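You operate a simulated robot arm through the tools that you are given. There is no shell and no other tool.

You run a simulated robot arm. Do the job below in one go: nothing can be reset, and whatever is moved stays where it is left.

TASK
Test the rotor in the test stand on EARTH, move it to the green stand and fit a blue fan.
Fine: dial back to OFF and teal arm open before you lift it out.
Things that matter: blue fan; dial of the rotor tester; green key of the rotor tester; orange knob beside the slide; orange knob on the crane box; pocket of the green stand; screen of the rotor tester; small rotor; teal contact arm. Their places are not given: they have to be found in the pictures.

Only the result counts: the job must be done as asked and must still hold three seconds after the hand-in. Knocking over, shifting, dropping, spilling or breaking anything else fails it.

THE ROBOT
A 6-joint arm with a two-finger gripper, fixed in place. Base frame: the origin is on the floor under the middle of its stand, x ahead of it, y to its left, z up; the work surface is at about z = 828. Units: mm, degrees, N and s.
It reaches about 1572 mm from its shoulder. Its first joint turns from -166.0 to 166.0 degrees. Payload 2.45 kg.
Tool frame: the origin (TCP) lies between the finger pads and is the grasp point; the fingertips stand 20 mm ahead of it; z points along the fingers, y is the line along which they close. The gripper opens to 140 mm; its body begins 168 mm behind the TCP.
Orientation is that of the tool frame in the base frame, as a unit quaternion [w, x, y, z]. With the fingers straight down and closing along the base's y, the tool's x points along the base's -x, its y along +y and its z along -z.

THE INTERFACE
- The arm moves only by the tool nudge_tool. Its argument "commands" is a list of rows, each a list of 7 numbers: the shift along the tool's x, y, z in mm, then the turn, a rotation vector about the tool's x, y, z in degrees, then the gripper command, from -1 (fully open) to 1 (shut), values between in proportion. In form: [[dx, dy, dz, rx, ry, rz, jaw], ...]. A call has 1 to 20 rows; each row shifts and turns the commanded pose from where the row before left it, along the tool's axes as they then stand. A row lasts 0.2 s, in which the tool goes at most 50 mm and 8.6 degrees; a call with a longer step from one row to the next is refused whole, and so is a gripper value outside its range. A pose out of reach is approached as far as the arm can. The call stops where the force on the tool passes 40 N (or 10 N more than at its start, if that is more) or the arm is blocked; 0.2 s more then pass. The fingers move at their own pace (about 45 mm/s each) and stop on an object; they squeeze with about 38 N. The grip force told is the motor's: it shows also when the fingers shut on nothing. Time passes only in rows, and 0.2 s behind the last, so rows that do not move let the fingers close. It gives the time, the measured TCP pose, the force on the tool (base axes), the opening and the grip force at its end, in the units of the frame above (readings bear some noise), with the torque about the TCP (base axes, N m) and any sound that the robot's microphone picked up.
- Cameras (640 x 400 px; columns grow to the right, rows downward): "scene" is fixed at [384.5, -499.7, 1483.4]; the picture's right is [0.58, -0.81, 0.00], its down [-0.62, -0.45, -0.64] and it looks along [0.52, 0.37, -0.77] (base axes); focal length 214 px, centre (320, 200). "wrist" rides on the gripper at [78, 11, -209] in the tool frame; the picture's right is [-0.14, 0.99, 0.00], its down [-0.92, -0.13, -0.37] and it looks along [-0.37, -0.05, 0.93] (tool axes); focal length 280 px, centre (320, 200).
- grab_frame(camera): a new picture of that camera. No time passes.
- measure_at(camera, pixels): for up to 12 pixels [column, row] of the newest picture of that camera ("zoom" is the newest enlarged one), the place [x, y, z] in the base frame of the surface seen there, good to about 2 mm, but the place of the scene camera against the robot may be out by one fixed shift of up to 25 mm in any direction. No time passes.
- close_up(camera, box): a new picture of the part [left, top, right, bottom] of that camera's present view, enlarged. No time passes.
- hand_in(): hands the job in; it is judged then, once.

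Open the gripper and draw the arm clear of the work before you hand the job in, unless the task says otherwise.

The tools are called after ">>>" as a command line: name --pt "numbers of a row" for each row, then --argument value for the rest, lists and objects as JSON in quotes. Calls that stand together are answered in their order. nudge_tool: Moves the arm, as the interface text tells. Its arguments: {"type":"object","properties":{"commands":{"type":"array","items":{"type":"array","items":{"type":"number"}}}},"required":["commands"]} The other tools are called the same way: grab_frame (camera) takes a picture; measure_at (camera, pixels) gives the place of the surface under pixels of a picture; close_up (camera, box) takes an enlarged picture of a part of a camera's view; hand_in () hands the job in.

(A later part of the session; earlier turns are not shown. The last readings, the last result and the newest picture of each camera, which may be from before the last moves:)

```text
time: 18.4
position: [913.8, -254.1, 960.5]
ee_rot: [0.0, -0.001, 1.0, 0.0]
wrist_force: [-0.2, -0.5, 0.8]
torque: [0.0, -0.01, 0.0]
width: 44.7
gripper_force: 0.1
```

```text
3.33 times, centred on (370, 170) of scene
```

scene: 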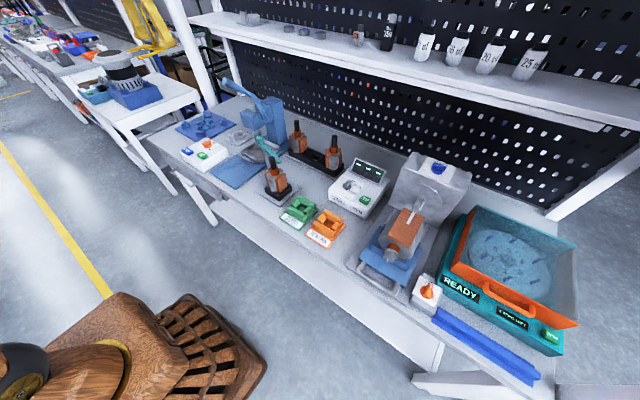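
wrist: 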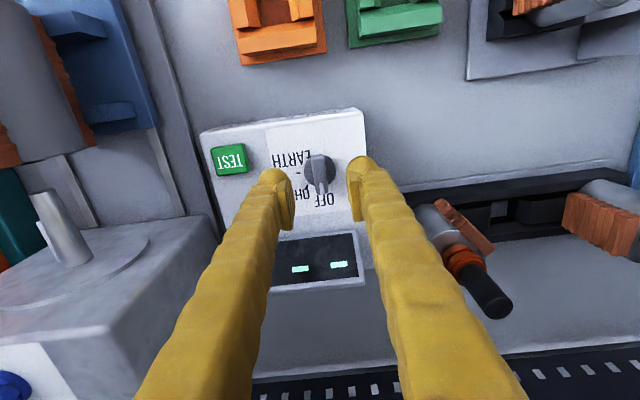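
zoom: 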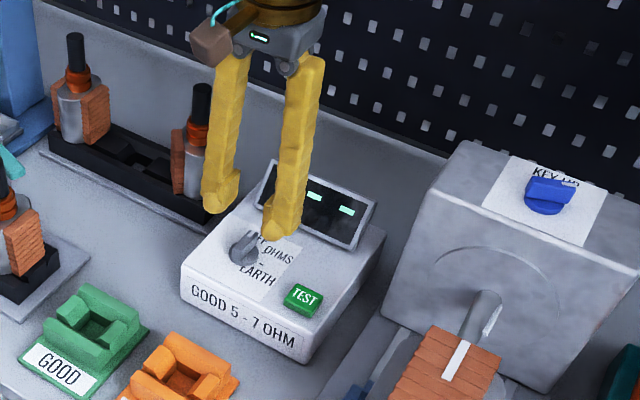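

I re-measure the dial from this closer view before descending on it.

>>> close_up --camera "wrist" --box '[260, 120, 380, 220]'

>>> measure_at --camera "zoom" --pixels '[[318, 180], [310, 150], [325, 260], [265, 210], [395, 200], [290, 190], [345, 190], [318, 230]]'

```text
4.00 times, centred on (320, 170) of wrist
```

zoom: 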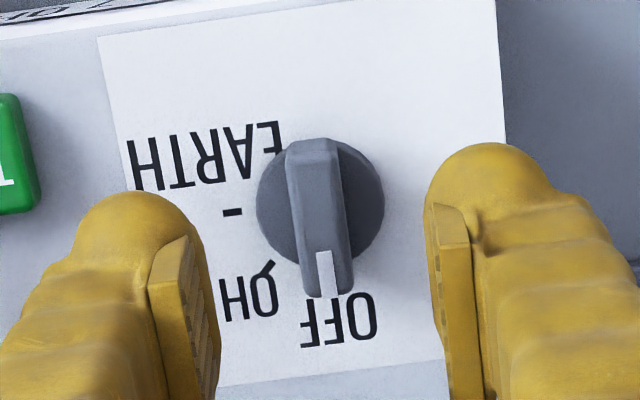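

```text
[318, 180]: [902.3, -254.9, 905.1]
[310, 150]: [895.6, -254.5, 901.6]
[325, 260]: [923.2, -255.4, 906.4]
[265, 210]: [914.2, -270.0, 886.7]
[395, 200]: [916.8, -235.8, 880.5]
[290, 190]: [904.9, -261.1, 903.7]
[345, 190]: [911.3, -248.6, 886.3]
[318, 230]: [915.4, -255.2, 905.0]
```

The dial axis is at (914, -255.3). I descend so the fingertips are about 3 mm above the dial's disc and close on the bar.

>>> nudge_tool --pt "0 -1.2 25 0 0 0 0.36" --pt "0 0 15 0 0 0 0.36" --pt "0 0 10 0 0 0 0.36" --pt "0 0 0 0 0 0 0.36" --pt "0 0 0 0 0 0 0.7" --pt "0 0 0 0 0 0 1" --pt "0 0 0 0 0 0 1" --pt "0 0 0 0 0 0 1"

>>> grab_frame --camera "wrist"

```text
time: 20.2
position: [913.7, -255.4, 909.8]
ee_rot: [0.0, 0.0, 1.0, 0.0]
wrist_force: [-1.2, 24.3, -1.5]
torque: [0.26, -0.01, 0.01]
width: 12.0
gripper_force: 39.1
```

```text
taken
```

wrist: 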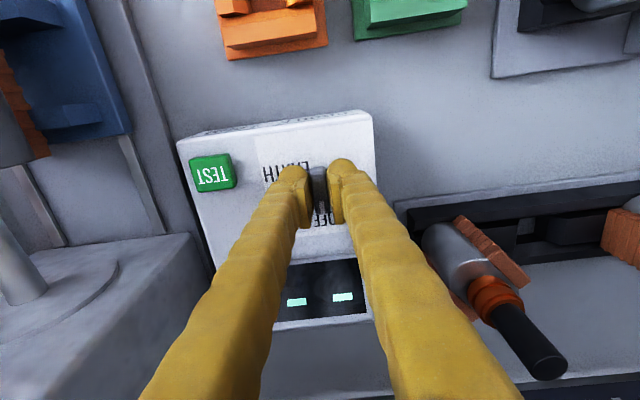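

The bar is gripped (12 mm) but there is a 24 N side force, so the hand sits slightly too far to -y. I ease it +y by 1 mm.

>>> nudge_tool --pt "0 0.6 0 0 0 0 1" --pt "0 0.4 0 0 0 0 1" --pt "0 0 0 0 0 0 1"

```text
time: 21.0
position: [913.0, -255.9, 909.9]
ee_rot: [0.0, -0.001, 1.0, 0.0]
wrist_force: [-6.5, 28.3, -3.4]
torque: [0.26, 0.07, 0.03]
width: 12.3
gripper_force: 38.6
```

Force did not fall; I test the other direction by 1.5 mm.

>>> nudge_tool --pt "0 -0.8 0 0 0 0 1" --pt "0 -0.7 0 0 0 0 1" --pt "0 0 0 0 0 0 1"

```text
time: 21.5
position: [913.8, -255.4, 909.6]
ee_rot: [-0.001, -0.002, 1.0, 0.001]
wrist_force: [0.2, 4.6, 0.1]
torque: [0.04, -0.09, -0.03]
width: 12.4
gripper_force: 38.9
stopped in row 2: the force on the tool passed its limit at 42 N (the readings are from after the stop); the commanded pose is now the measured one
```

That stop reset the commanded pose to the measured one and the side force is now only 4.6 N. I begin turning the dial clockwise (from OFF toward EARTH), 16° first.

>>> nudge_tool --pt "0 0 0 0 0 4 1" --pt "0 0 0 0 0 4 1" --pt "0 0 0 0 0 4 1" --pt "0 0 0 0 0 4 1" --pt "0 0 0 0 0 0 1"

>>> close_up --camera "scene" --box '[330, 140, 410, 220]'

```text
time: 22.7
position: [913.7, -255.6, 910.4]
ee_rot: [-0.001, 0.14, 0.99, 0.001]
wrist_force: [0.4, 16.0, 5.0]
torque: [0.16, 0.03, 0.02]
width: 12.0
gripper_force: 38.5
```

```text
5.00 times, centred on (370, 180) of scene
```

zoom: 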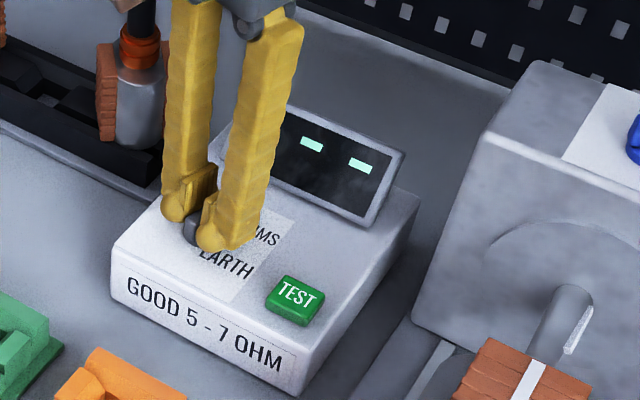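

The dial turns with the hand. I continue turning with a tiny +y correction to relieve the side force.

>>> nudge_tool --pt "0 0.4 0 0 0 0 1" --pt "0 0 0 0 0 5 1" --pt "0 0 0 0 0 5 1" --pt "0 0 0 0 0 5 1" --pt "0 0 0 0 0 5 1" --pt "0 0 0 0 0 5 1" --pt "0 0 0 0 0 0 1"

```text
time: 24.3
position: [914.9, -254.4, 909.8]
ee_rot: [-0.001, 0.351, 0.937, -0.001]
wrist_force: [5.1, 20.8, 3.3]
torque: [0.18, -0.1, -0.03]
width: 12.4
gripper_force: 39.1
```

41° turned and holding. I continue another 25° with a small +y relief.

>>> nudge_tool --pt "0 0.4 0 0 0 0 1" --pt "0 0 0 0 0 5 1" --pt "0 0 0 0 0 5 1" --pt "0 0 0 0 0 5 1" --pt "0 0 0 0 0 5 1" --pt "0 0 0 0 0 5 1" --pt "0 0 0 0 0 0 1"

>>> close_up --camera "scene" --box '[330, 140, 410, 220]'

```text
time: 25.9
position: [915.6, -254.9, 909.9]
ee_rot: [-0.001, 0.544, 0.839, 0.001]
wrist_force: [6.9, 14.6, -0.3]
torque: [0.1, -0.11, 0.02]
width: 11.8
gripper_force: 39.3
```

```text
5.00 times, centred on (370, 180) of scene
```

zoom: 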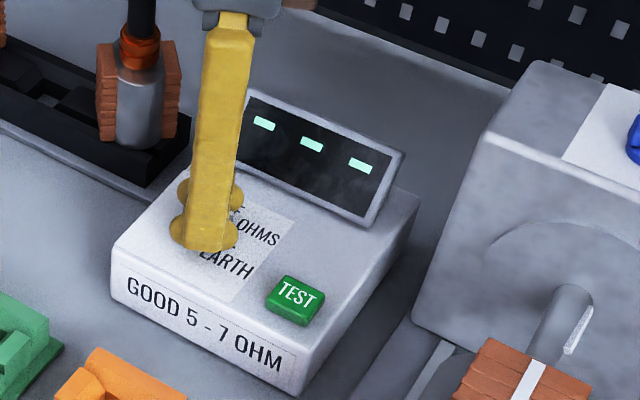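

66° now. I turn the remaining 24° to the EARTH tick.

>>> nudge_tool --pt "0 0 0 0 0 5 1" --pt "0 0 0 0 0 5 1" --pt "0 0 0 0 0 5 1" --pt "0 0 0 0 0 5 1" --pt "0 0 0 0 0 4 1" --pt "0 0 0 0 0 0 1"

>>> grab_frame --camera "wrist"

```text
time: 27.3
position: [914.6, -254.5, 909.3]
ee_rot: [0.0, 0.707, 0.707, -0.001]
wrist_force: [18.3, 9.9, 6.3]
torque: [0.02, -0.22, 0.03]
width: 11.9
gripper_force: 38.8
```

```text
taken
```

wrist: 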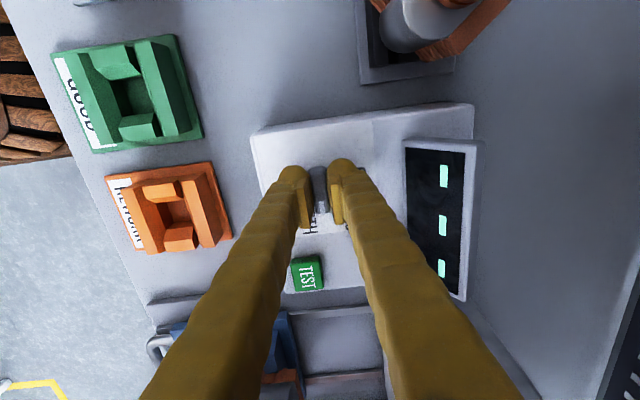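

The dial is at 90°. I release with a small opening (30 mm) and lift straight up to look.

>>> nudge_tool --pt "0 0 0 0 0 0 0.57" --pt "0 0 0 0 0 0 0.57" --pt "0 0 -10 0 0 0 0.57" --pt "0 0 -30 0 0 0 0.57" --pt "0 0 -30 0 0 0 0.57" --pt "0 0 -20 0 0 0 0.57" --pt "0 0 0 0 0 0 0.57"

>>> grab_frame --camera "wrist"

>>> close_up --camera "wrist" --box '[250, 100, 410, 220]'

>>> close_up --camera "scene" --box '[330, 150, 400, 220]'

```text
time: 28.9
position: [913.8, -255.5, 1000.4]
ee_rot: [-0.002, 0.706, 0.708, -0.001]
wrist_force: [0.6, 0.3, 0.0]
torque: [-0.02, -0.02, 0.01]
width: 29.9
gripper_force: 0.0
```

```text
taken
```

wrist: 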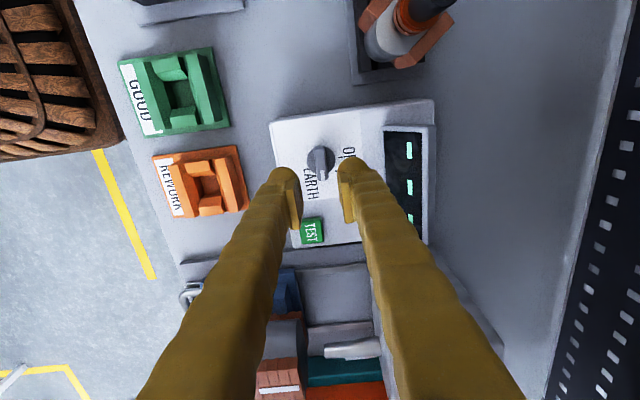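

```text
3.33 times, centred on (330, 160) of wrist
```

zoom: 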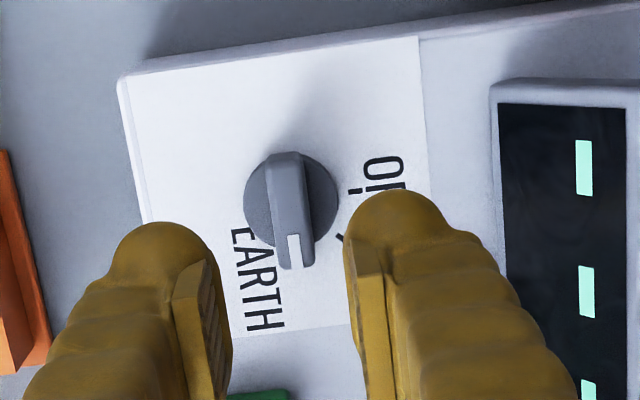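

```text
5.71 times, centred on (365, 185) of scene
```

zoom: 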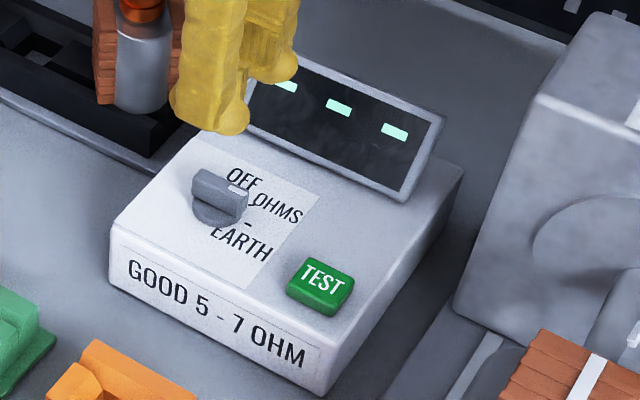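

The pointer now covers the "-" tick of EARTH, with OFF and OHMS ticks free. I check the pointer direction by measuring the bar's ends.

>>> close_up --camera "wrist" --box '[295, 130, 355, 190]'

>>> measure_at --camera "zoom" --pixels '[[250, 130], [255, 180], [265, 250], [268, 290], [225, 200], [330, 200], [390, 300]]'

```text
6.67 times, centred on (325, 160) of wrist
```

zoom: 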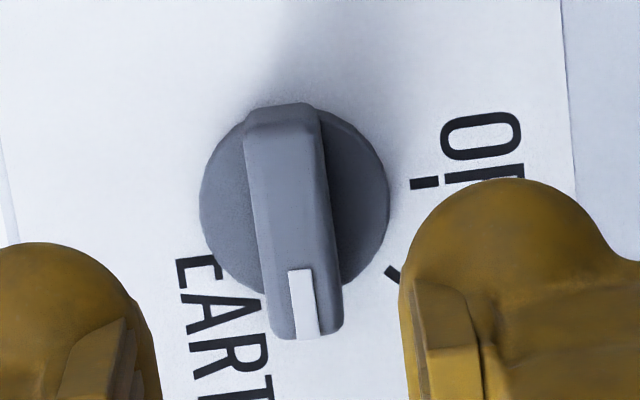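

```text
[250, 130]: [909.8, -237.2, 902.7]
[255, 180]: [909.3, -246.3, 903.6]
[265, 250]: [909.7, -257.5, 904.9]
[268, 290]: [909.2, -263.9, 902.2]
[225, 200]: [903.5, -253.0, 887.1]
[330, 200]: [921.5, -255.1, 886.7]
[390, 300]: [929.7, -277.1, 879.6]
```

The bar's edge is at x≈909.5 from y=-237 to -264, so it points exactly along -y (EARTH). Before pressing TEST I check the neighbouring machine's height and the key's exact place.

>>> measure_at --camera "scene" --pixels '[[415, 155], [435, 160], [430, 175], [405, 170], [400, 210], [466, 185], [440, 195], [366, 202], [362, 198], [371, 200], [366, 198], [366, 206]]'

>>> measure_at --camera "wrist" --pixels '[[311, 231], [305, 222], [318, 240], [305, 240], [318, 222]]'

```text
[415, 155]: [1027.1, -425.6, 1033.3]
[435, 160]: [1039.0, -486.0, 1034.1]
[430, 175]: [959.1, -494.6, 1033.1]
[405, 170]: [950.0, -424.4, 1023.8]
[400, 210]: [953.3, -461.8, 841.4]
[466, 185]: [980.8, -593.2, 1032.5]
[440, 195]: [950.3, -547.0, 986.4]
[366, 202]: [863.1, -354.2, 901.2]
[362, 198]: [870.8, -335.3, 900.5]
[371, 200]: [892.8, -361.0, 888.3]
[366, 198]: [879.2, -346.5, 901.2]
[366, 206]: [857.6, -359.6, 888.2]
```

```text
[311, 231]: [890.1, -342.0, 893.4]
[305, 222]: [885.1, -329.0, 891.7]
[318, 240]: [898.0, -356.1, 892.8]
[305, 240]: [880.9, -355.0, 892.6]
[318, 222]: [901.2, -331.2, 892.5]
```

Key centre is (890, -342.5), top z≈892.7. I close the fingers, move over it and go down to about 5 mm above it.

>>> nudge_tool --pt "-29 -8 0 0 0 0 1" --pt "-29 -8 0 0 0 0 1" --pt "-29 -7.8 0 0 0 0 1" --pt "0 0 30 0 0 0 1" --pt "0 0 30 0 0 0 1" --pt "0 0 22 0 0 0 1" --pt "0 0 0 0 0 0 1"

>>> grab_frame --camera "wrist"

>>> close_up --camera "scene" --box '[330, 140, 410, 220]'

```text
time: 30.5
position: [890.6, -341.5, 917.5]
ee_rot: [-0.001, 0.707, 0.708, 0.001]
wrist_force: [0.0, 0.7, 0.3]
torque: [-0.02, -0.03, -0.01]
width: 0.1
gripper_force: 29.9
```

```text
taken
```

wrist: 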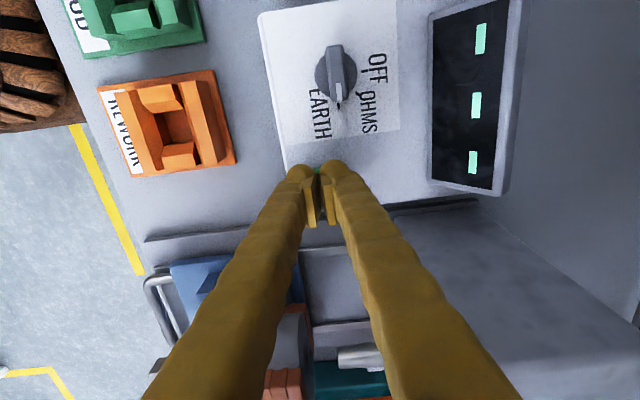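

```text
5.00 times, centred on (370, 180) of scene
```

zoom: 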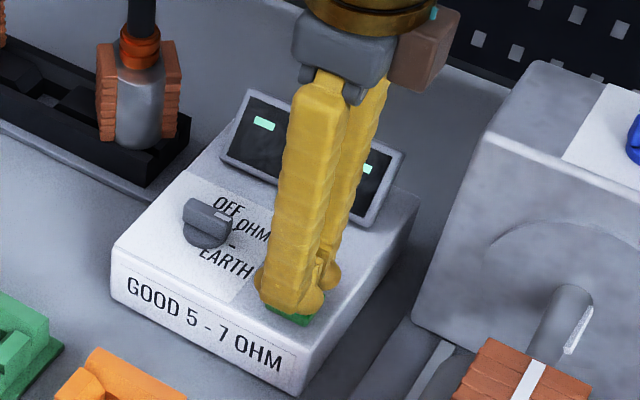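

Fingertips hover over the green key; screen still shows dashes. I press down in small steps.

>>> nudge_tool --pt "0 0 2 0 0 0 1" --pt "0 0 1.5 0 0 0 1" --pt "0 0 1.5 0 0 0 1" --pt "0 0 1 0 0 0 1" --pt "0 0 0 0 0 0 1"

>>> grab_frame --camera "wrist"

```text
time: 31.7
position: [891.1, -342.2, 911.1]
ee_rot: [-0.001, 0.706, 0.708, 0.0]
wrist_force: [0.6, -0.3, 0.4]
torque: [0.03, 0.01, -0.01]
width: 6.0
gripper_force: 29.5
```

```text
taken
```

wrist: 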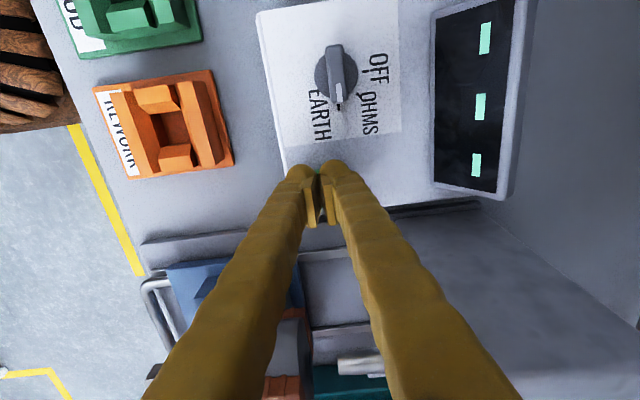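

No vertical force yet, but the jaw width reads 6 mm. I look closer at the fingertips.

>>> close_up --camera "wrist" --box '[260, 130, 380, 240]'

>>> close_up --camera "scene" --box '[340, 160, 400, 220]'

```text
3.64 times, centred on (320, 185) of wrist
```

zoom: 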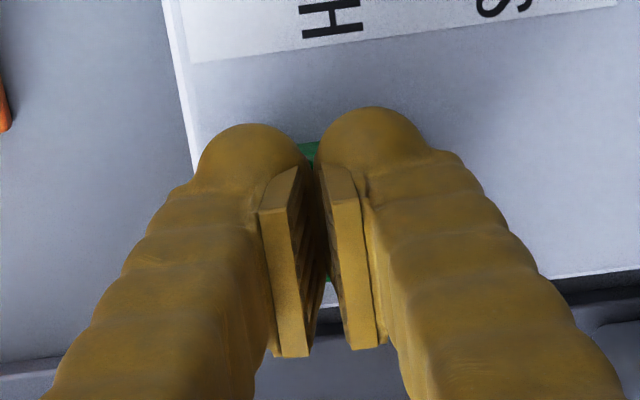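

```text
6.67 times, centred on (370, 190) of scene
```

zoom: 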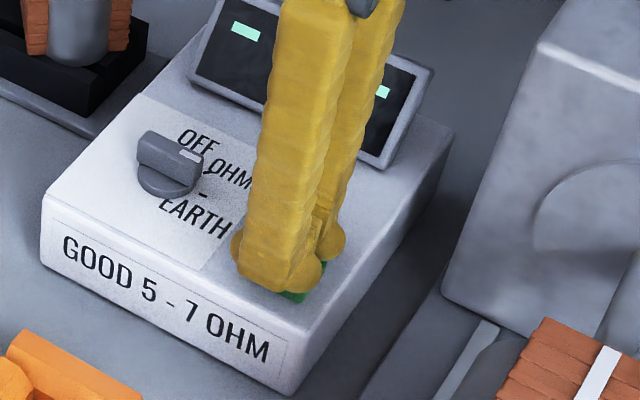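

The rounded fingertips straddle the key and get wedged apart. I lift, shift 16 mm so a single fingertip is over the key, and press again.

>>> nudge_tool --pt "0 0 -10 0 0 0 1" --pt "0 8 0 0 0 0 1" --pt "0 8 0 0 0 0 1" --pt "0 0 5 0 0 0 1" --pt "0 0 1.5 0 0 0 1" --pt "0 0 1.5 0 0 0 1" --pt "0 0 0 0 0 0 1"

>>> grab_frame --camera "wrist"

>>> close_up --camera "scene" --box '[340, 160, 400, 220]'

```text
time: 33.3
position: [906.8, -342.3, 914.1]
ee_rot: [-0.001, 0.706, 0.708, 0.0]
wrist_force: [0.3, -1.0, -0.7]
torque: [0.02, -0.01, 0.0]
width: 0.0
gripper_force: 29.6
```

```text
taken
```

wrist: 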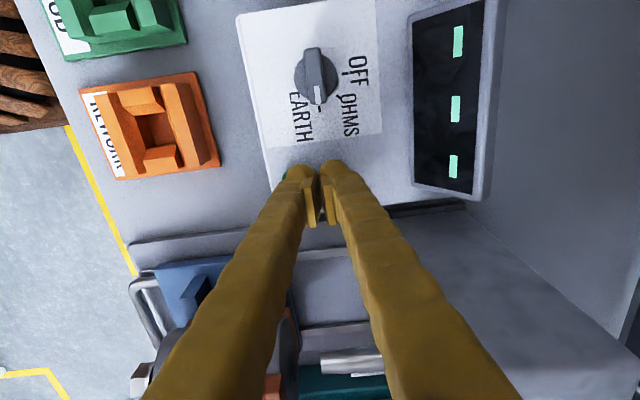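

```text
6.67 times, centred on (370, 190) of scene
```

zoom: 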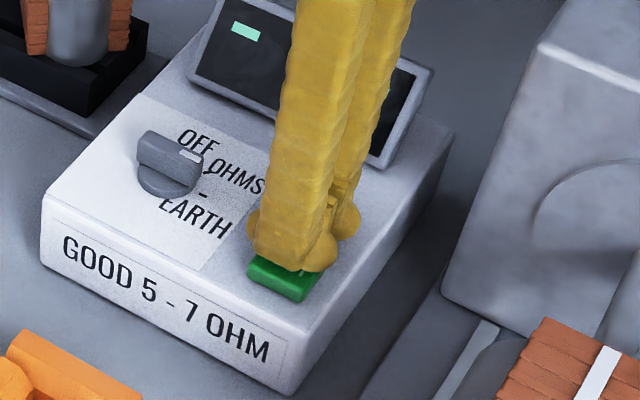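

One fingertip is now over the key. I press in 1 mm steps.

>>> nudge_tool --pt "0 0 1 0 0 0 1" --pt "0 0 1 0 0 0 1" --pt "0 0 1 0 0 0 1" --pt "0 0 1 0 0 0 1" --pt "0 0 0 0 0 0 1"

>>> grab_frame --camera "wrist"

```text
time: 34.5
position: [906.1, -342.5, 909.1]
ee_rot: [-0.001, 0.706, 0.708, -0.001]
wrist_force: [0.8, 0.5, 1.1]
torque: [-0.02, -0.02, 0.03]
width: 0.2
gripper_force: 29.3
```

```text
taken
```

wrist: 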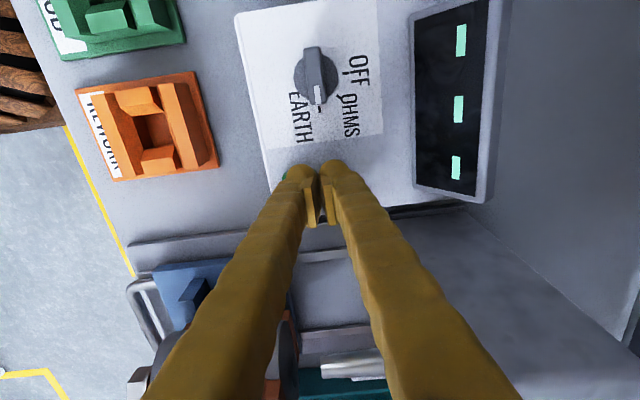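

Only about 1 N so far. I press further in 1 mm steps.

>>> nudge_tool --pt "0 0 1 0 0 0 1" --pt "0 0 1 0 0 0 1" --pt "0 0 1 0 0 0 1" --pt "0 0 0 0 0 0 1"

>>> grab_frame --camera "wrist"

>>> close_up --camera "scene" --box '[340, 160, 400, 220]'

```text
time: 35.5
position: [907.0, -342.3, 905.4]
ee_rot: [-0.001, 0.707, 0.708, 0.0]
wrist_force: [0.3, -0.6, 2.0]
torque: [0.03, 0.03, -0.02]
width: 0.0
gripper_force: 29.6
```

```text
taken
```

wrist: 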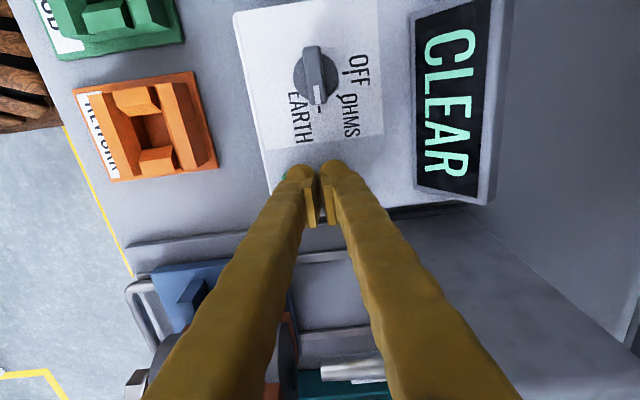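

```text
6.67 times, centred on (370, 190) of scene
```

zoom: 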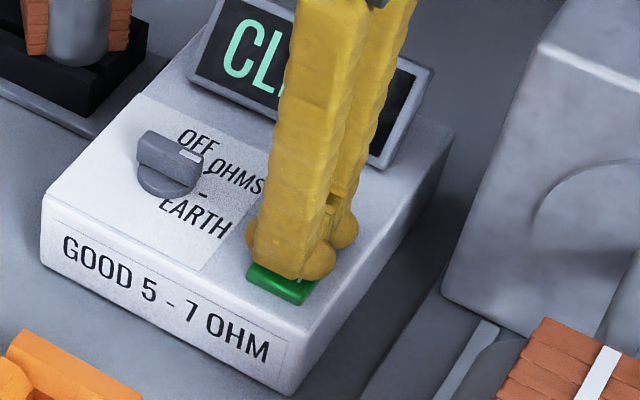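

The screen reads "CLEAR" – the EARTH test registered. I lift off the key and check the screen again.

>>> nudge_tool --pt "0 0 -10 0 0 0 1" --pt "0 0 -30 0 0 0 1" --pt "0 0 -40 0 0 0 1" --pt "0 0 -15 0 0 0 1" --pt "0 0 0 0 0 0 1"

>>> grab_frame --camera "wrist"

>>> close_up --camera "wrist" --box '[240, 60, 460, 240]'

```text
time: 36.7
position: [906.5, -340.9, 1002.6]
ee_rot: [-0.002, 0.706, 0.708, 0.001]
wrist_force: [-0.7, -0.3, -0.3]
torque: [0.01, -0.04, 0.01]
width: 0.0
gripper_force: 28.9
```

```text
taken
```

wrist: 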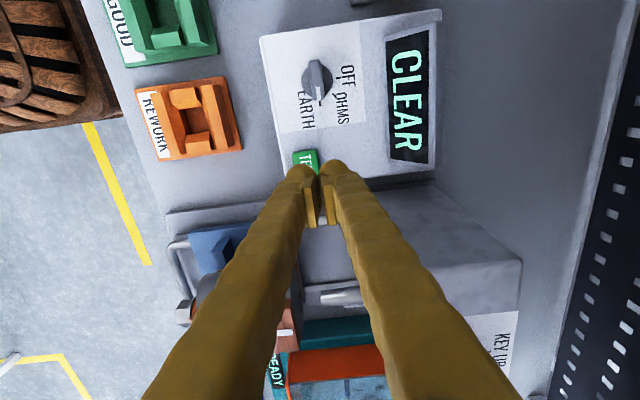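

```text
2.22 times, centred on (350, 150) of wrist
```

zoom: 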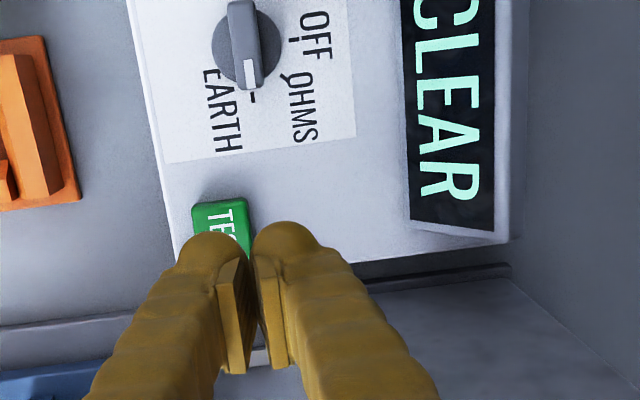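

The screen keeps "CLEAR" and the dial points at the EARTH tick. Now I go back over the dial, jaws at 30 mm, and descend around the bar.

>>> nudge_tool --pt "28 3 0 0 0 0 0.57" --pt "28 3 0 0 0 0 0.57" --pt "29.9 2.3 0 0 0 0 0.57" --pt "0 0 0 0 0 0 0.57" --pt "0 0 40 0 0 0 0.57" --pt "0 0 30 0 0 0 0.57" --pt "0 0 0 0 0 0 0.57"

>>> grab_frame --camera "wrist"

>>> close_up --camera "wrist" --box '[260, 120, 380, 240]'

```text
time: 38.3
position: [915.9, -257.5, 931.8]
ee_rot: [-0.001, 0.707, 0.708, -0.001]
wrist_force: [0.6, 0.2, -0.2]
torque: [0.0, 0.03, -0.01]
width: 30.0
gripper_force: 0.0
```

```text
taken
```

wrist: 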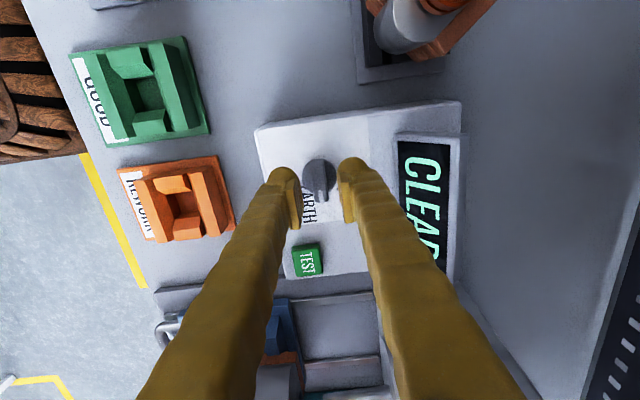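

```text
3.33 times, centred on (320, 180) of wrist
```

zoom: 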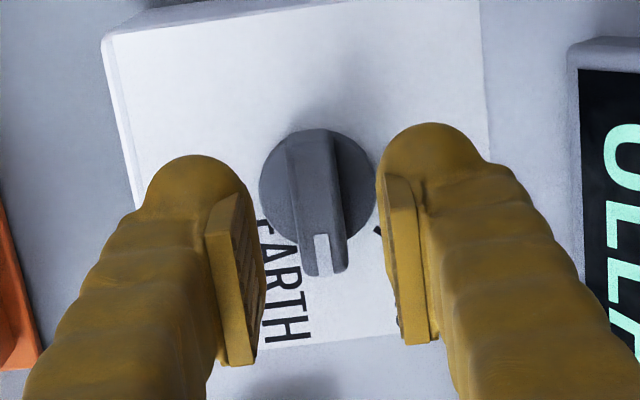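

The jaws straddle the bar. I go down the last 21 mm, close on the bar and check the force.

>>> nudge_tool --pt "1 0 11 0 0 0 0.57" --pt "0 0 10 0 0 0 0.57" --pt "0 0 0 0 0 0 0.7" --pt "0 0 0 0 0 0 1" --pt "0 0 0 0 0 0 1" --pt "0 0 0 0 0 0 1"

```text
time: 39.7
position: [915.8, -255.3, 910.8]
ee_rot: [-0.002, 0.707, 0.708, -0.001]
wrist_force: [-5.4, 0.0, 1.6]
torque: [0.07, 0.02, -0.03]
width: 12.2
gripper_force: 38.7
```

Gripped with only 5 N side force. I turn counter-clockwise back toward OFF in steps.

>>> nudge_tool --pt "0 0 0 0 0 -5 1" --pt "0 0 0 0 0 -5 1" --pt "0 0 0 0 0 -5 1" --pt "0 0 0 0 0 -5 1" --pt "0 0 0 0 0 -5 1" --pt "0 0 0 0 0 -5 1" --pt "0 0 0 0 0 0 1"

```text
time: 41.3
position: [914.4, -255.7, 910.9]
ee_rot: [-0.001, 0.5, 0.866, -0.001]
wrist_force: [-8.4, -8.7, -8.5]
torque: [-0.08, 0.07, -0.01]
width: 12.3
gripper_force: 39.3
```

60° left; forces stay modest. I keep turning.

>>> nudge_tool --pt "0 0 0 0 0 -5 1" --pt "0 0 0 0 0 -5 1" --pt "0 0 0 0 0 -5 1" --pt "0 0 0 0 0 -5 1" --pt "0 0 0 0 0 -5 1" --pt "0 0 0 0 0 -5 1" --pt "0 0 0 0 0 0 1"

```text
time: 42.9
position: [915.2, -254.6, 910.9]
ee_rot: [-0.002, 0.258, 0.966, 0.001]
wrist_force: [-11.0, -10.1, -11.8]
torque: [-0.06, 0.15, -0.01]
width: 12.1
gripper_force: 38.8
```

30° left. I turn the last 30° to OFF.

>>> nudge_tool --pt "0 0 0 0 0 -5 1" --pt "0 0 0 0 0 -5 1" --pt "0 0 0 0 0 -5 1" --pt "0 0 0 0 0 -5 1" --pt "0 0 0 0 0 -5 1" --pt "0 0 0 0 0 -5 1" --pt "0 0 0 0 0 0 1"

>>> grab_frame --camera "wrist"

```text
time: 44.5
position: [915.0, -255.5, 911.5]
ee_rot: [-0.001, -0.001, 1.0, 0.001]
wrist_force: [-11.6, -11.8, -11.0]
torque: [-0.14, 0.12, -0.02]
width: 11.9
gripper_force: 38.8
```

```text
taken
```

wrist: 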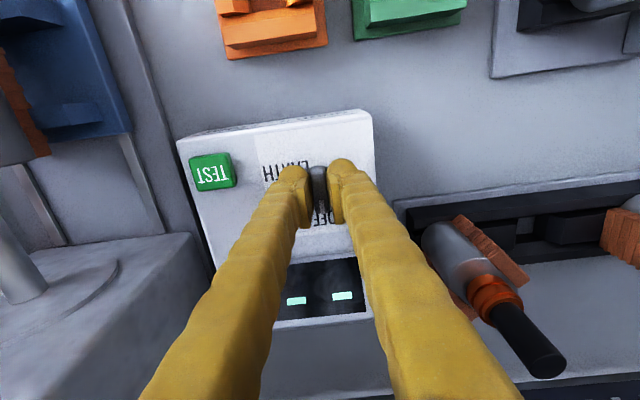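

Orientation is back at 0° and the screen shows dashes again (OFF). I release and lift to inspect.

>>> nudge_tool --pt "0 0 0 0 0 0 0.5" --pt "0 0 0 0 0 0 0.5" --pt "0 0 -15 0 0 0 0.5" --pt "0 0 -35 0 0 0 0.5" --pt "0 0 -40 0 0 0 0.5" --pt "0 0 -40 0 0 0 0.5" --pt "0 0 -40 0 0 0 0.5" --pt "0 0 0 0 0 0 0.5"

>>> grab_frame --camera "wrist"

>>> close_up --camera "wrist" --box '[260, 110, 400, 230]'

>>> close_up --camera "scene" --box '[330, 150, 400, 220]'

```text
time: 46.3
position: [914.9, -255.9, 1080.3]
ee_rot: [0.0, -0.001, 1.0, 0.001]
wrist_force: [0.0, -0.2, 0.0]
torque: [-0.02, -0.03, 0.02]
width: 35.0
gripper_force: 0.1
```

```text
taken
```

wrist: 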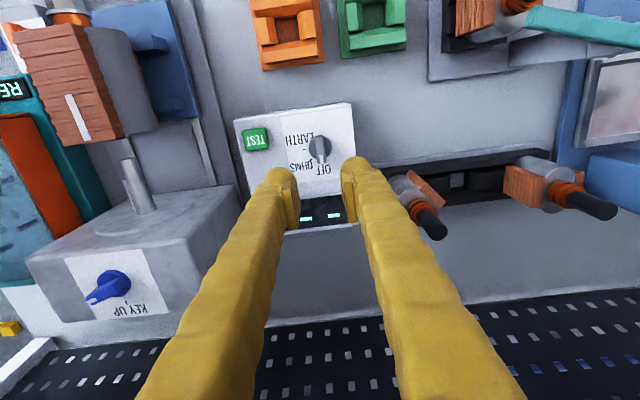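

```text
3.33 times, centred on (330, 170) of wrist
```

zoom: 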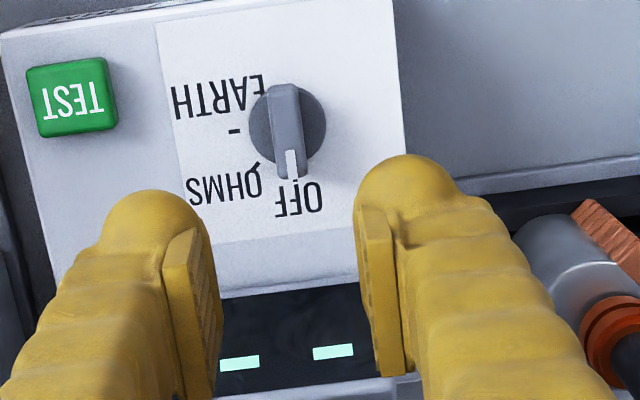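

```text
5.71 times, centred on (365, 185) of scene
```

zoom: 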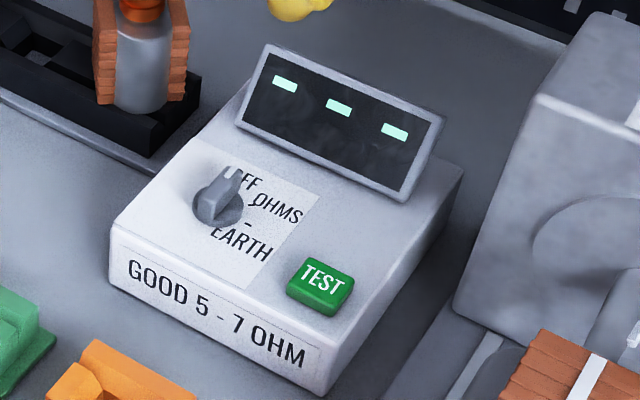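

Dial is at OFF with dashes on the screen. I verify the tester itself has not shifted by measuring paper corner and key again.

>>> close_up --camera "wrist" --box '[230, 90, 370, 200]'

>>> measure_at --camera "zoom" --pixels '[[227, 79], [117, 163], [160, 130], [411, 225], [350, 200], [345, 230], [389, 215], [370, 135]]'

```text
3.64 times, centred on (300, 145) of wrist
```

zoom: 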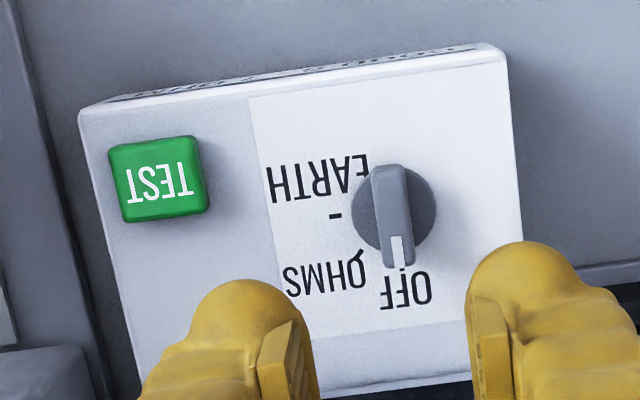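

```text
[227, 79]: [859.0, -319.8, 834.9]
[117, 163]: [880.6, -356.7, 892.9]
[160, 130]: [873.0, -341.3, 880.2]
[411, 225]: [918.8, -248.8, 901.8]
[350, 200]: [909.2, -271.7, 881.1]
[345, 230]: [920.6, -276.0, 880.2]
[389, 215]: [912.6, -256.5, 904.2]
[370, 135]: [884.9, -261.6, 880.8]
```

>>> measure_at --camera "zoom" --pixels '[[250, 100], [157, 178], [115, 150], [205, 208], [200, 140], [335, 216], [405, 292], [325, 283], [318, 183], [500, 60], [85, 120], [140, 370]]'

```text
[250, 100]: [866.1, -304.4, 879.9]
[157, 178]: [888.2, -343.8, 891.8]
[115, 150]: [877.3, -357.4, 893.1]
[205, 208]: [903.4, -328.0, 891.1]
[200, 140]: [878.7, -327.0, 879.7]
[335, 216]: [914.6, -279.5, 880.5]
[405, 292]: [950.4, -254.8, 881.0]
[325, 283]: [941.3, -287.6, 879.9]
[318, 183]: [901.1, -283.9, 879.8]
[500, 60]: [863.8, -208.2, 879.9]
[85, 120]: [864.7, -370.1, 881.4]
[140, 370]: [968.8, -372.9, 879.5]
```

Labels are where they were, so the tester hasn't shifted. Next I open the teal arm: with closed fingers I go to the -x side of the bar between the shaft and the post, first stopping high above.

>>> nudge_tool --pt "20 40 0 0 0 0 1" --pt "20 40 0 0 0 0 1" --pt "20 40 0 0 0 0 1" --pt "20 40 0 0 0 0 1" --pt "20 40 0 0 0 0 1" --pt "20 40 0 0 0 0 1" --pt "20 41 0 0 0 0 1" --pt "0 0 25 0 0 0 1" --pt "0 0 0 0 0 0 1"

>>> grab_frame --camera "wrist"

>>> close_up --camera "scene" --box '[230, 100, 330, 200]'

```text
time: 48.3
position: [774.3, 25.3, 1055.9]
ee_rot: [-0.002, -0.001, 1.0, 0.001]
wrist_force: [-0.5, -0.3, -1.0]
torque: [0.01, 0.01, -0.01]
width: 0.1
gripper_force: 29.2
```

```text
taken
```

wrist: 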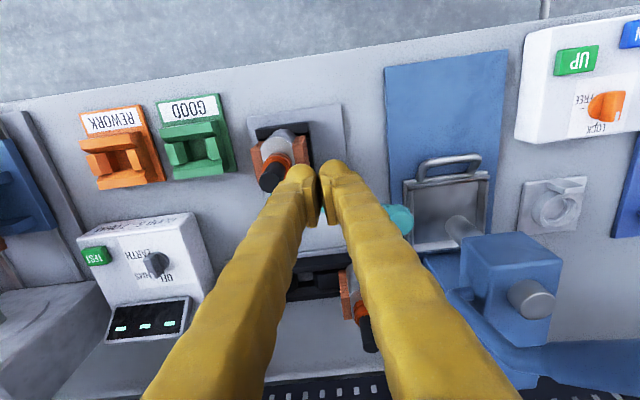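

```text
4.00 times, centred on (280, 150) of scene
```

zoom: 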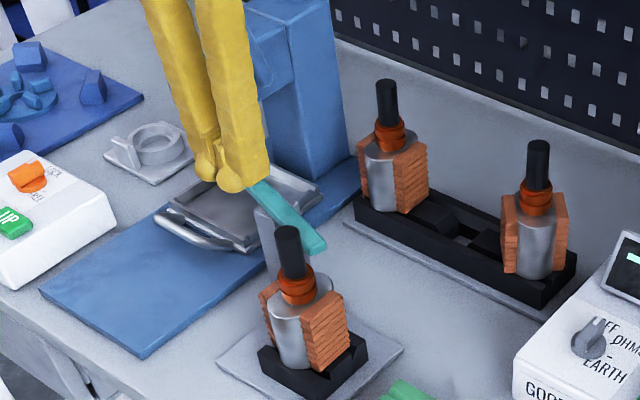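

Fingers are clear of the shaft, above the -x side of the bar. I lower to tip height z≈966.

>>> nudge_tool --pt "0 0 35 0 0 0 1" --pt "0 0 20 0 0 0 1" --pt "0 0 14 0 0 0 1" --pt "0 0 0 0 0 0 1"

>>> grab_frame --camera "wrist"

>>> close_up --camera "scene" --box '[240, 120, 310, 190]'

```text
time: 49.3
position: [774.7, 25.5, 986.6]
ee_rot: [-0.001, 0.0, 1.0, 0.001]
wrist_force: [-0.3, -0.9, 0.3]
torque: [0.03, -0.01, 0.01]
width: 0.0
gripper_force: 29.3
```

```text
taken
```

wrist: 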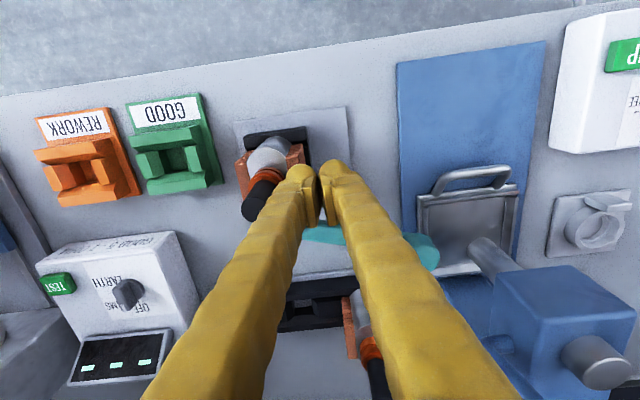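

```text
5.71 times, centred on (275, 155) of scene
```

zoom: 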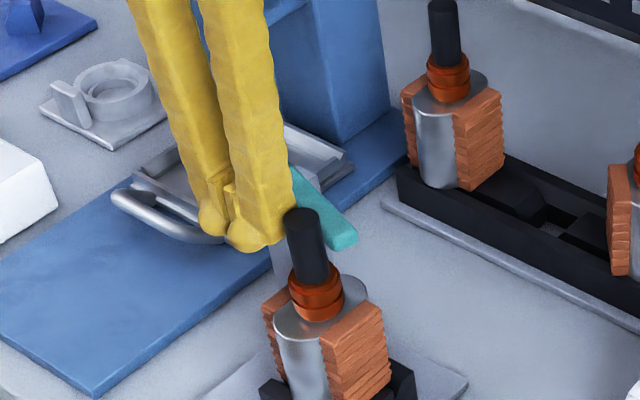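

Now I push toward +x slowly, checking force.

>>> nudge_tool --pt "-3 0 0 0 0 0 1" --pt "-3 0 0 0 0 0 1" --pt "-2 0 0 0 0 0 1" --pt "-2 0 0 0 0 0 1" --pt "-2 0 0 0 0 0 1" --pt "-2 0 0 0 0 0 1" --pt "0 0 0 0 0 0 1"

>>> close_up --camera "scene" --box '[240, 120, 310, 190]'

```text
time: 50.9
position: [788.3, 25.4, 986.2]
ee_rot: [-0.001, 0.0, 1.0, 0.001]
wrist_force: [-1.9, -0.2, 0.4]
torque: [0.02, 0.02, -0.02]
width: 0.0
gripper_force: 29.3
```

```text
5.71 times, centred on (275, 155) of scene
```

zoom: 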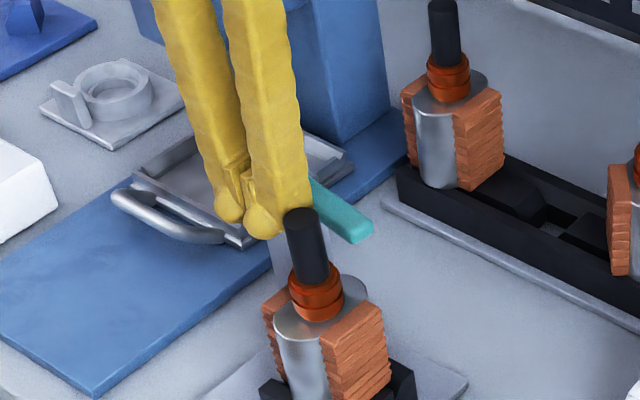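

The bar's tip swings away from the shaft with only 2 N. I continue pushing.

>>> nudge_tool --pt "-3 0 0 0 0 0 1" --pt "-3 0 0 0 0 0 1" --pt "-3 0 0 0 0 0 1" --pt "-3 0 0 0 0 0 1" --pt "-3 0 0 0 0 0 1" --pt "-3 0 0 0 0 0 1" --pt "0 0 0 0 0 0 1"

>>> close_up --camera "scene" --box '[240, 120, 310, 190]'

>>> grab_frame --camera "wrist"

```text
time: 52.0
position: [798.3, 25.0, 987.2]
ee_rot: [-0.004, -0.002, 1.0, 0.0]
wrist_force: [-9.0, -3.3, 4.3]
torque: [0.0, 0.0, 0.06]
width: 0.0
gripper_force: 29.1
stopped in row 5: the force on the tool passed its limit at 47 N (the readings are from after the stop); the commanded pose is now the measured one
```

```text
5.71 times, centred on (275, 155) of scene
```

zoom: 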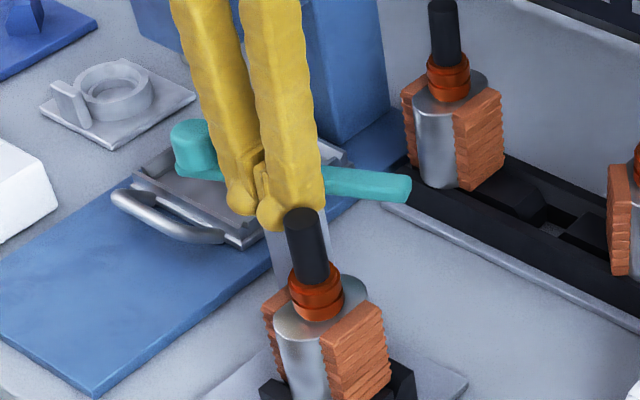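

```text
taken
```

wrist: 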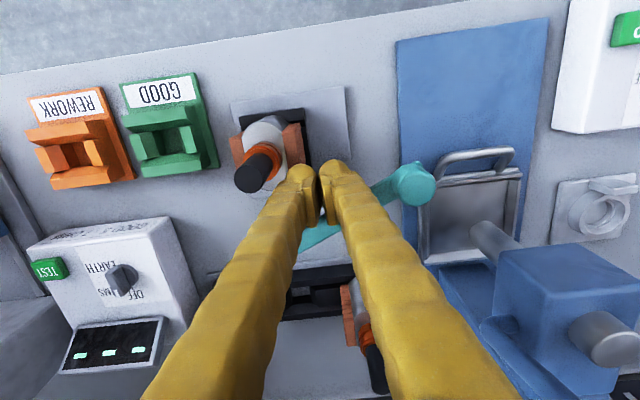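

The push met 47 N: the bar has swung far and has reached its stop. I back away and rise to look.

>>> nudge_tool --pt "4 0 0 0 0 0 1" --pt "10 0 0 0 0 0 1" --pt "6 0 0 0 0 0 1" --pt "0 0 -40 0 0 0 1" --pt "0 0 -40 0 0 0 1" --pt "0 0 -40 0 0 0 1" --pt "0 0 0 0 0 0 1"

>>> grab_frame --camera "wrist"

>>> close_up --camera "scene" --box '[230, 110, 330, 210]'

```text
time: 53.6
position: [779.4, 24.1, 1108.6]
ee_rot: [-0.003, -0.001, 1.0, 0.0]
wrist_force: [0.1, -0.3, 0.4]
torque: [0.01, 0.01, 0.02]
width: 0.2
gripper_force: 28.9
```

```text
taken
```

wrist: 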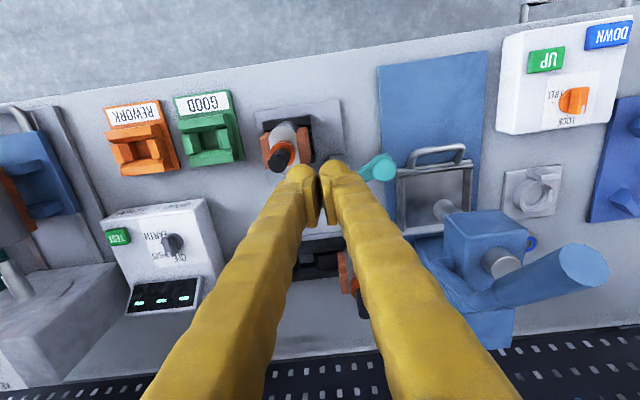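

```text
4.00 times, centred on (280, 160) of scene
```

zoom: 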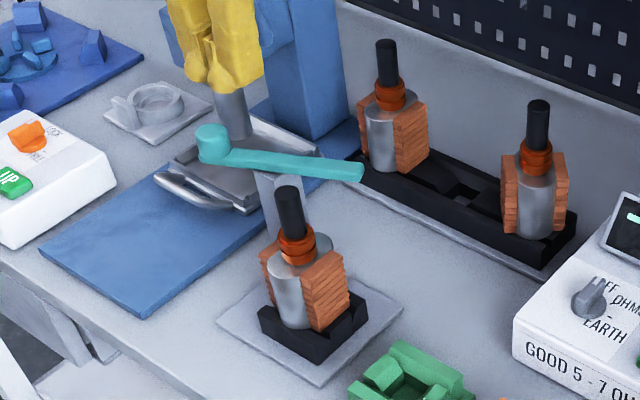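

The arm swung out toward the rack. I move to the viewpoint used before, above (850, -12), to measure its angle and the free space over the rotor.

>>> nudge_tool --pt "-24 -12 -14 0 0 0 0.4" --pt "-24 -12 -14 0 0 0 0.4" --pt "-23 -12 0 0 0 0 0.4" --pt "0 0 0 0 0 0 0.4" --pt "0 0 0 0 0 0 0.4"

>>> grab_frame --camera "wrist"

>>> close_up --camera "wrist" --box '[250, 40, 470, 200]'

```text
time: 54.8
position: [851.9, -11.1, 1134.1]
ee_rot: [-0.003, -0.001, 1.0, 0.001]
wrist_force: [0.2, -0.6, 0.0]
torque: [0.01, 0.01, 0.0]
width: 41.8
gripper_force: 0.0
```

```text
taken
```

wrist: 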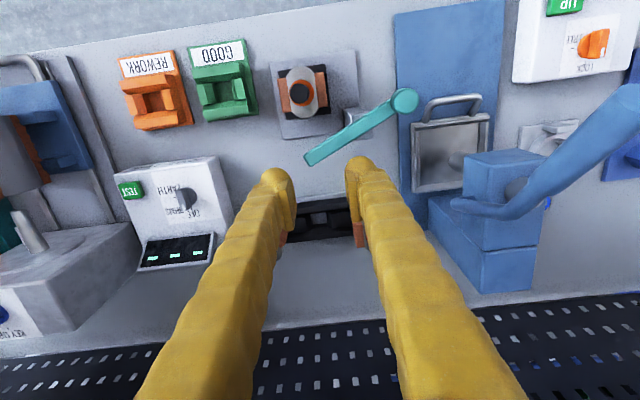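

```text
2.50 times, centred on (360, 120) of wrist
```

zoom: 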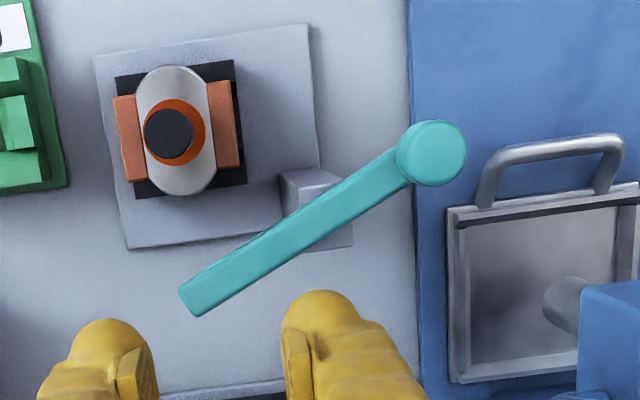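

The arm is now clearly open, well away from the rotor. I measure the bar, rotor, stand, and the green stand's pocket.

>>> measure_at --camera "zoom" --pixels '[[195, 295], [260, 255], [330, 210], [390, 175], [432, 152], [168, 133], [155, 110], [190, 180], [130, 140], [228, 125], [175, 80], [175, 190]]'

>>> close_up --camera "wrist" --box '[180, 30, 270, 130]'

>>> measure_at --camera "zoom" --pixels '[[315, 205], [315, 240], [315, 170], [280, 220], [350, 215], [230, 215], [400, 205], [310, 135], [320, 290], [265, 215], [375, 200], [320, 350]]'

```text
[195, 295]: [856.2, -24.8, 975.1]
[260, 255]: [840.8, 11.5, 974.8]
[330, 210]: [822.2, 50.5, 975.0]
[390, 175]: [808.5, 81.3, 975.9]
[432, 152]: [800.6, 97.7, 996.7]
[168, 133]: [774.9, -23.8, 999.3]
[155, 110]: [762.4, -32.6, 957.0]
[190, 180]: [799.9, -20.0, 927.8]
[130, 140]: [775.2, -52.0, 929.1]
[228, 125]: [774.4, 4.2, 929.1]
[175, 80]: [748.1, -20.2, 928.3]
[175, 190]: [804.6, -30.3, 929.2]
```

```text
4.00 times, centred on (225, 80) of wrist
```

zoom: 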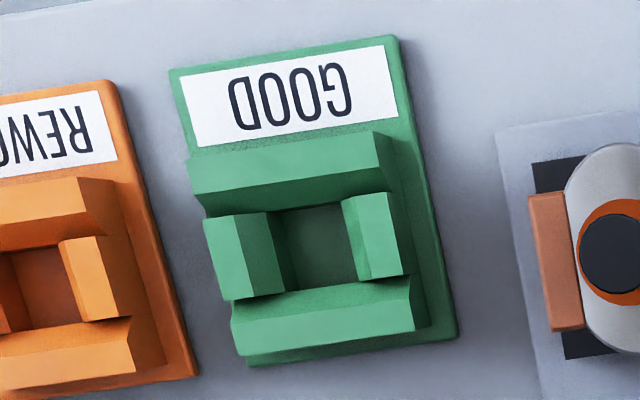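

```text
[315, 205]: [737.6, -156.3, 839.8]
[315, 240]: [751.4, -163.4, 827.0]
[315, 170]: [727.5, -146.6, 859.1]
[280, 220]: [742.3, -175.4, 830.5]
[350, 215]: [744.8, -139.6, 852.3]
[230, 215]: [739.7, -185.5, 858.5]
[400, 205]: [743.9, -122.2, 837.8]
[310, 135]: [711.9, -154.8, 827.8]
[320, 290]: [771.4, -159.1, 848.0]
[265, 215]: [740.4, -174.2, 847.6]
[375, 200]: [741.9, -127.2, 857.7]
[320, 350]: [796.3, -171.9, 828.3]
```

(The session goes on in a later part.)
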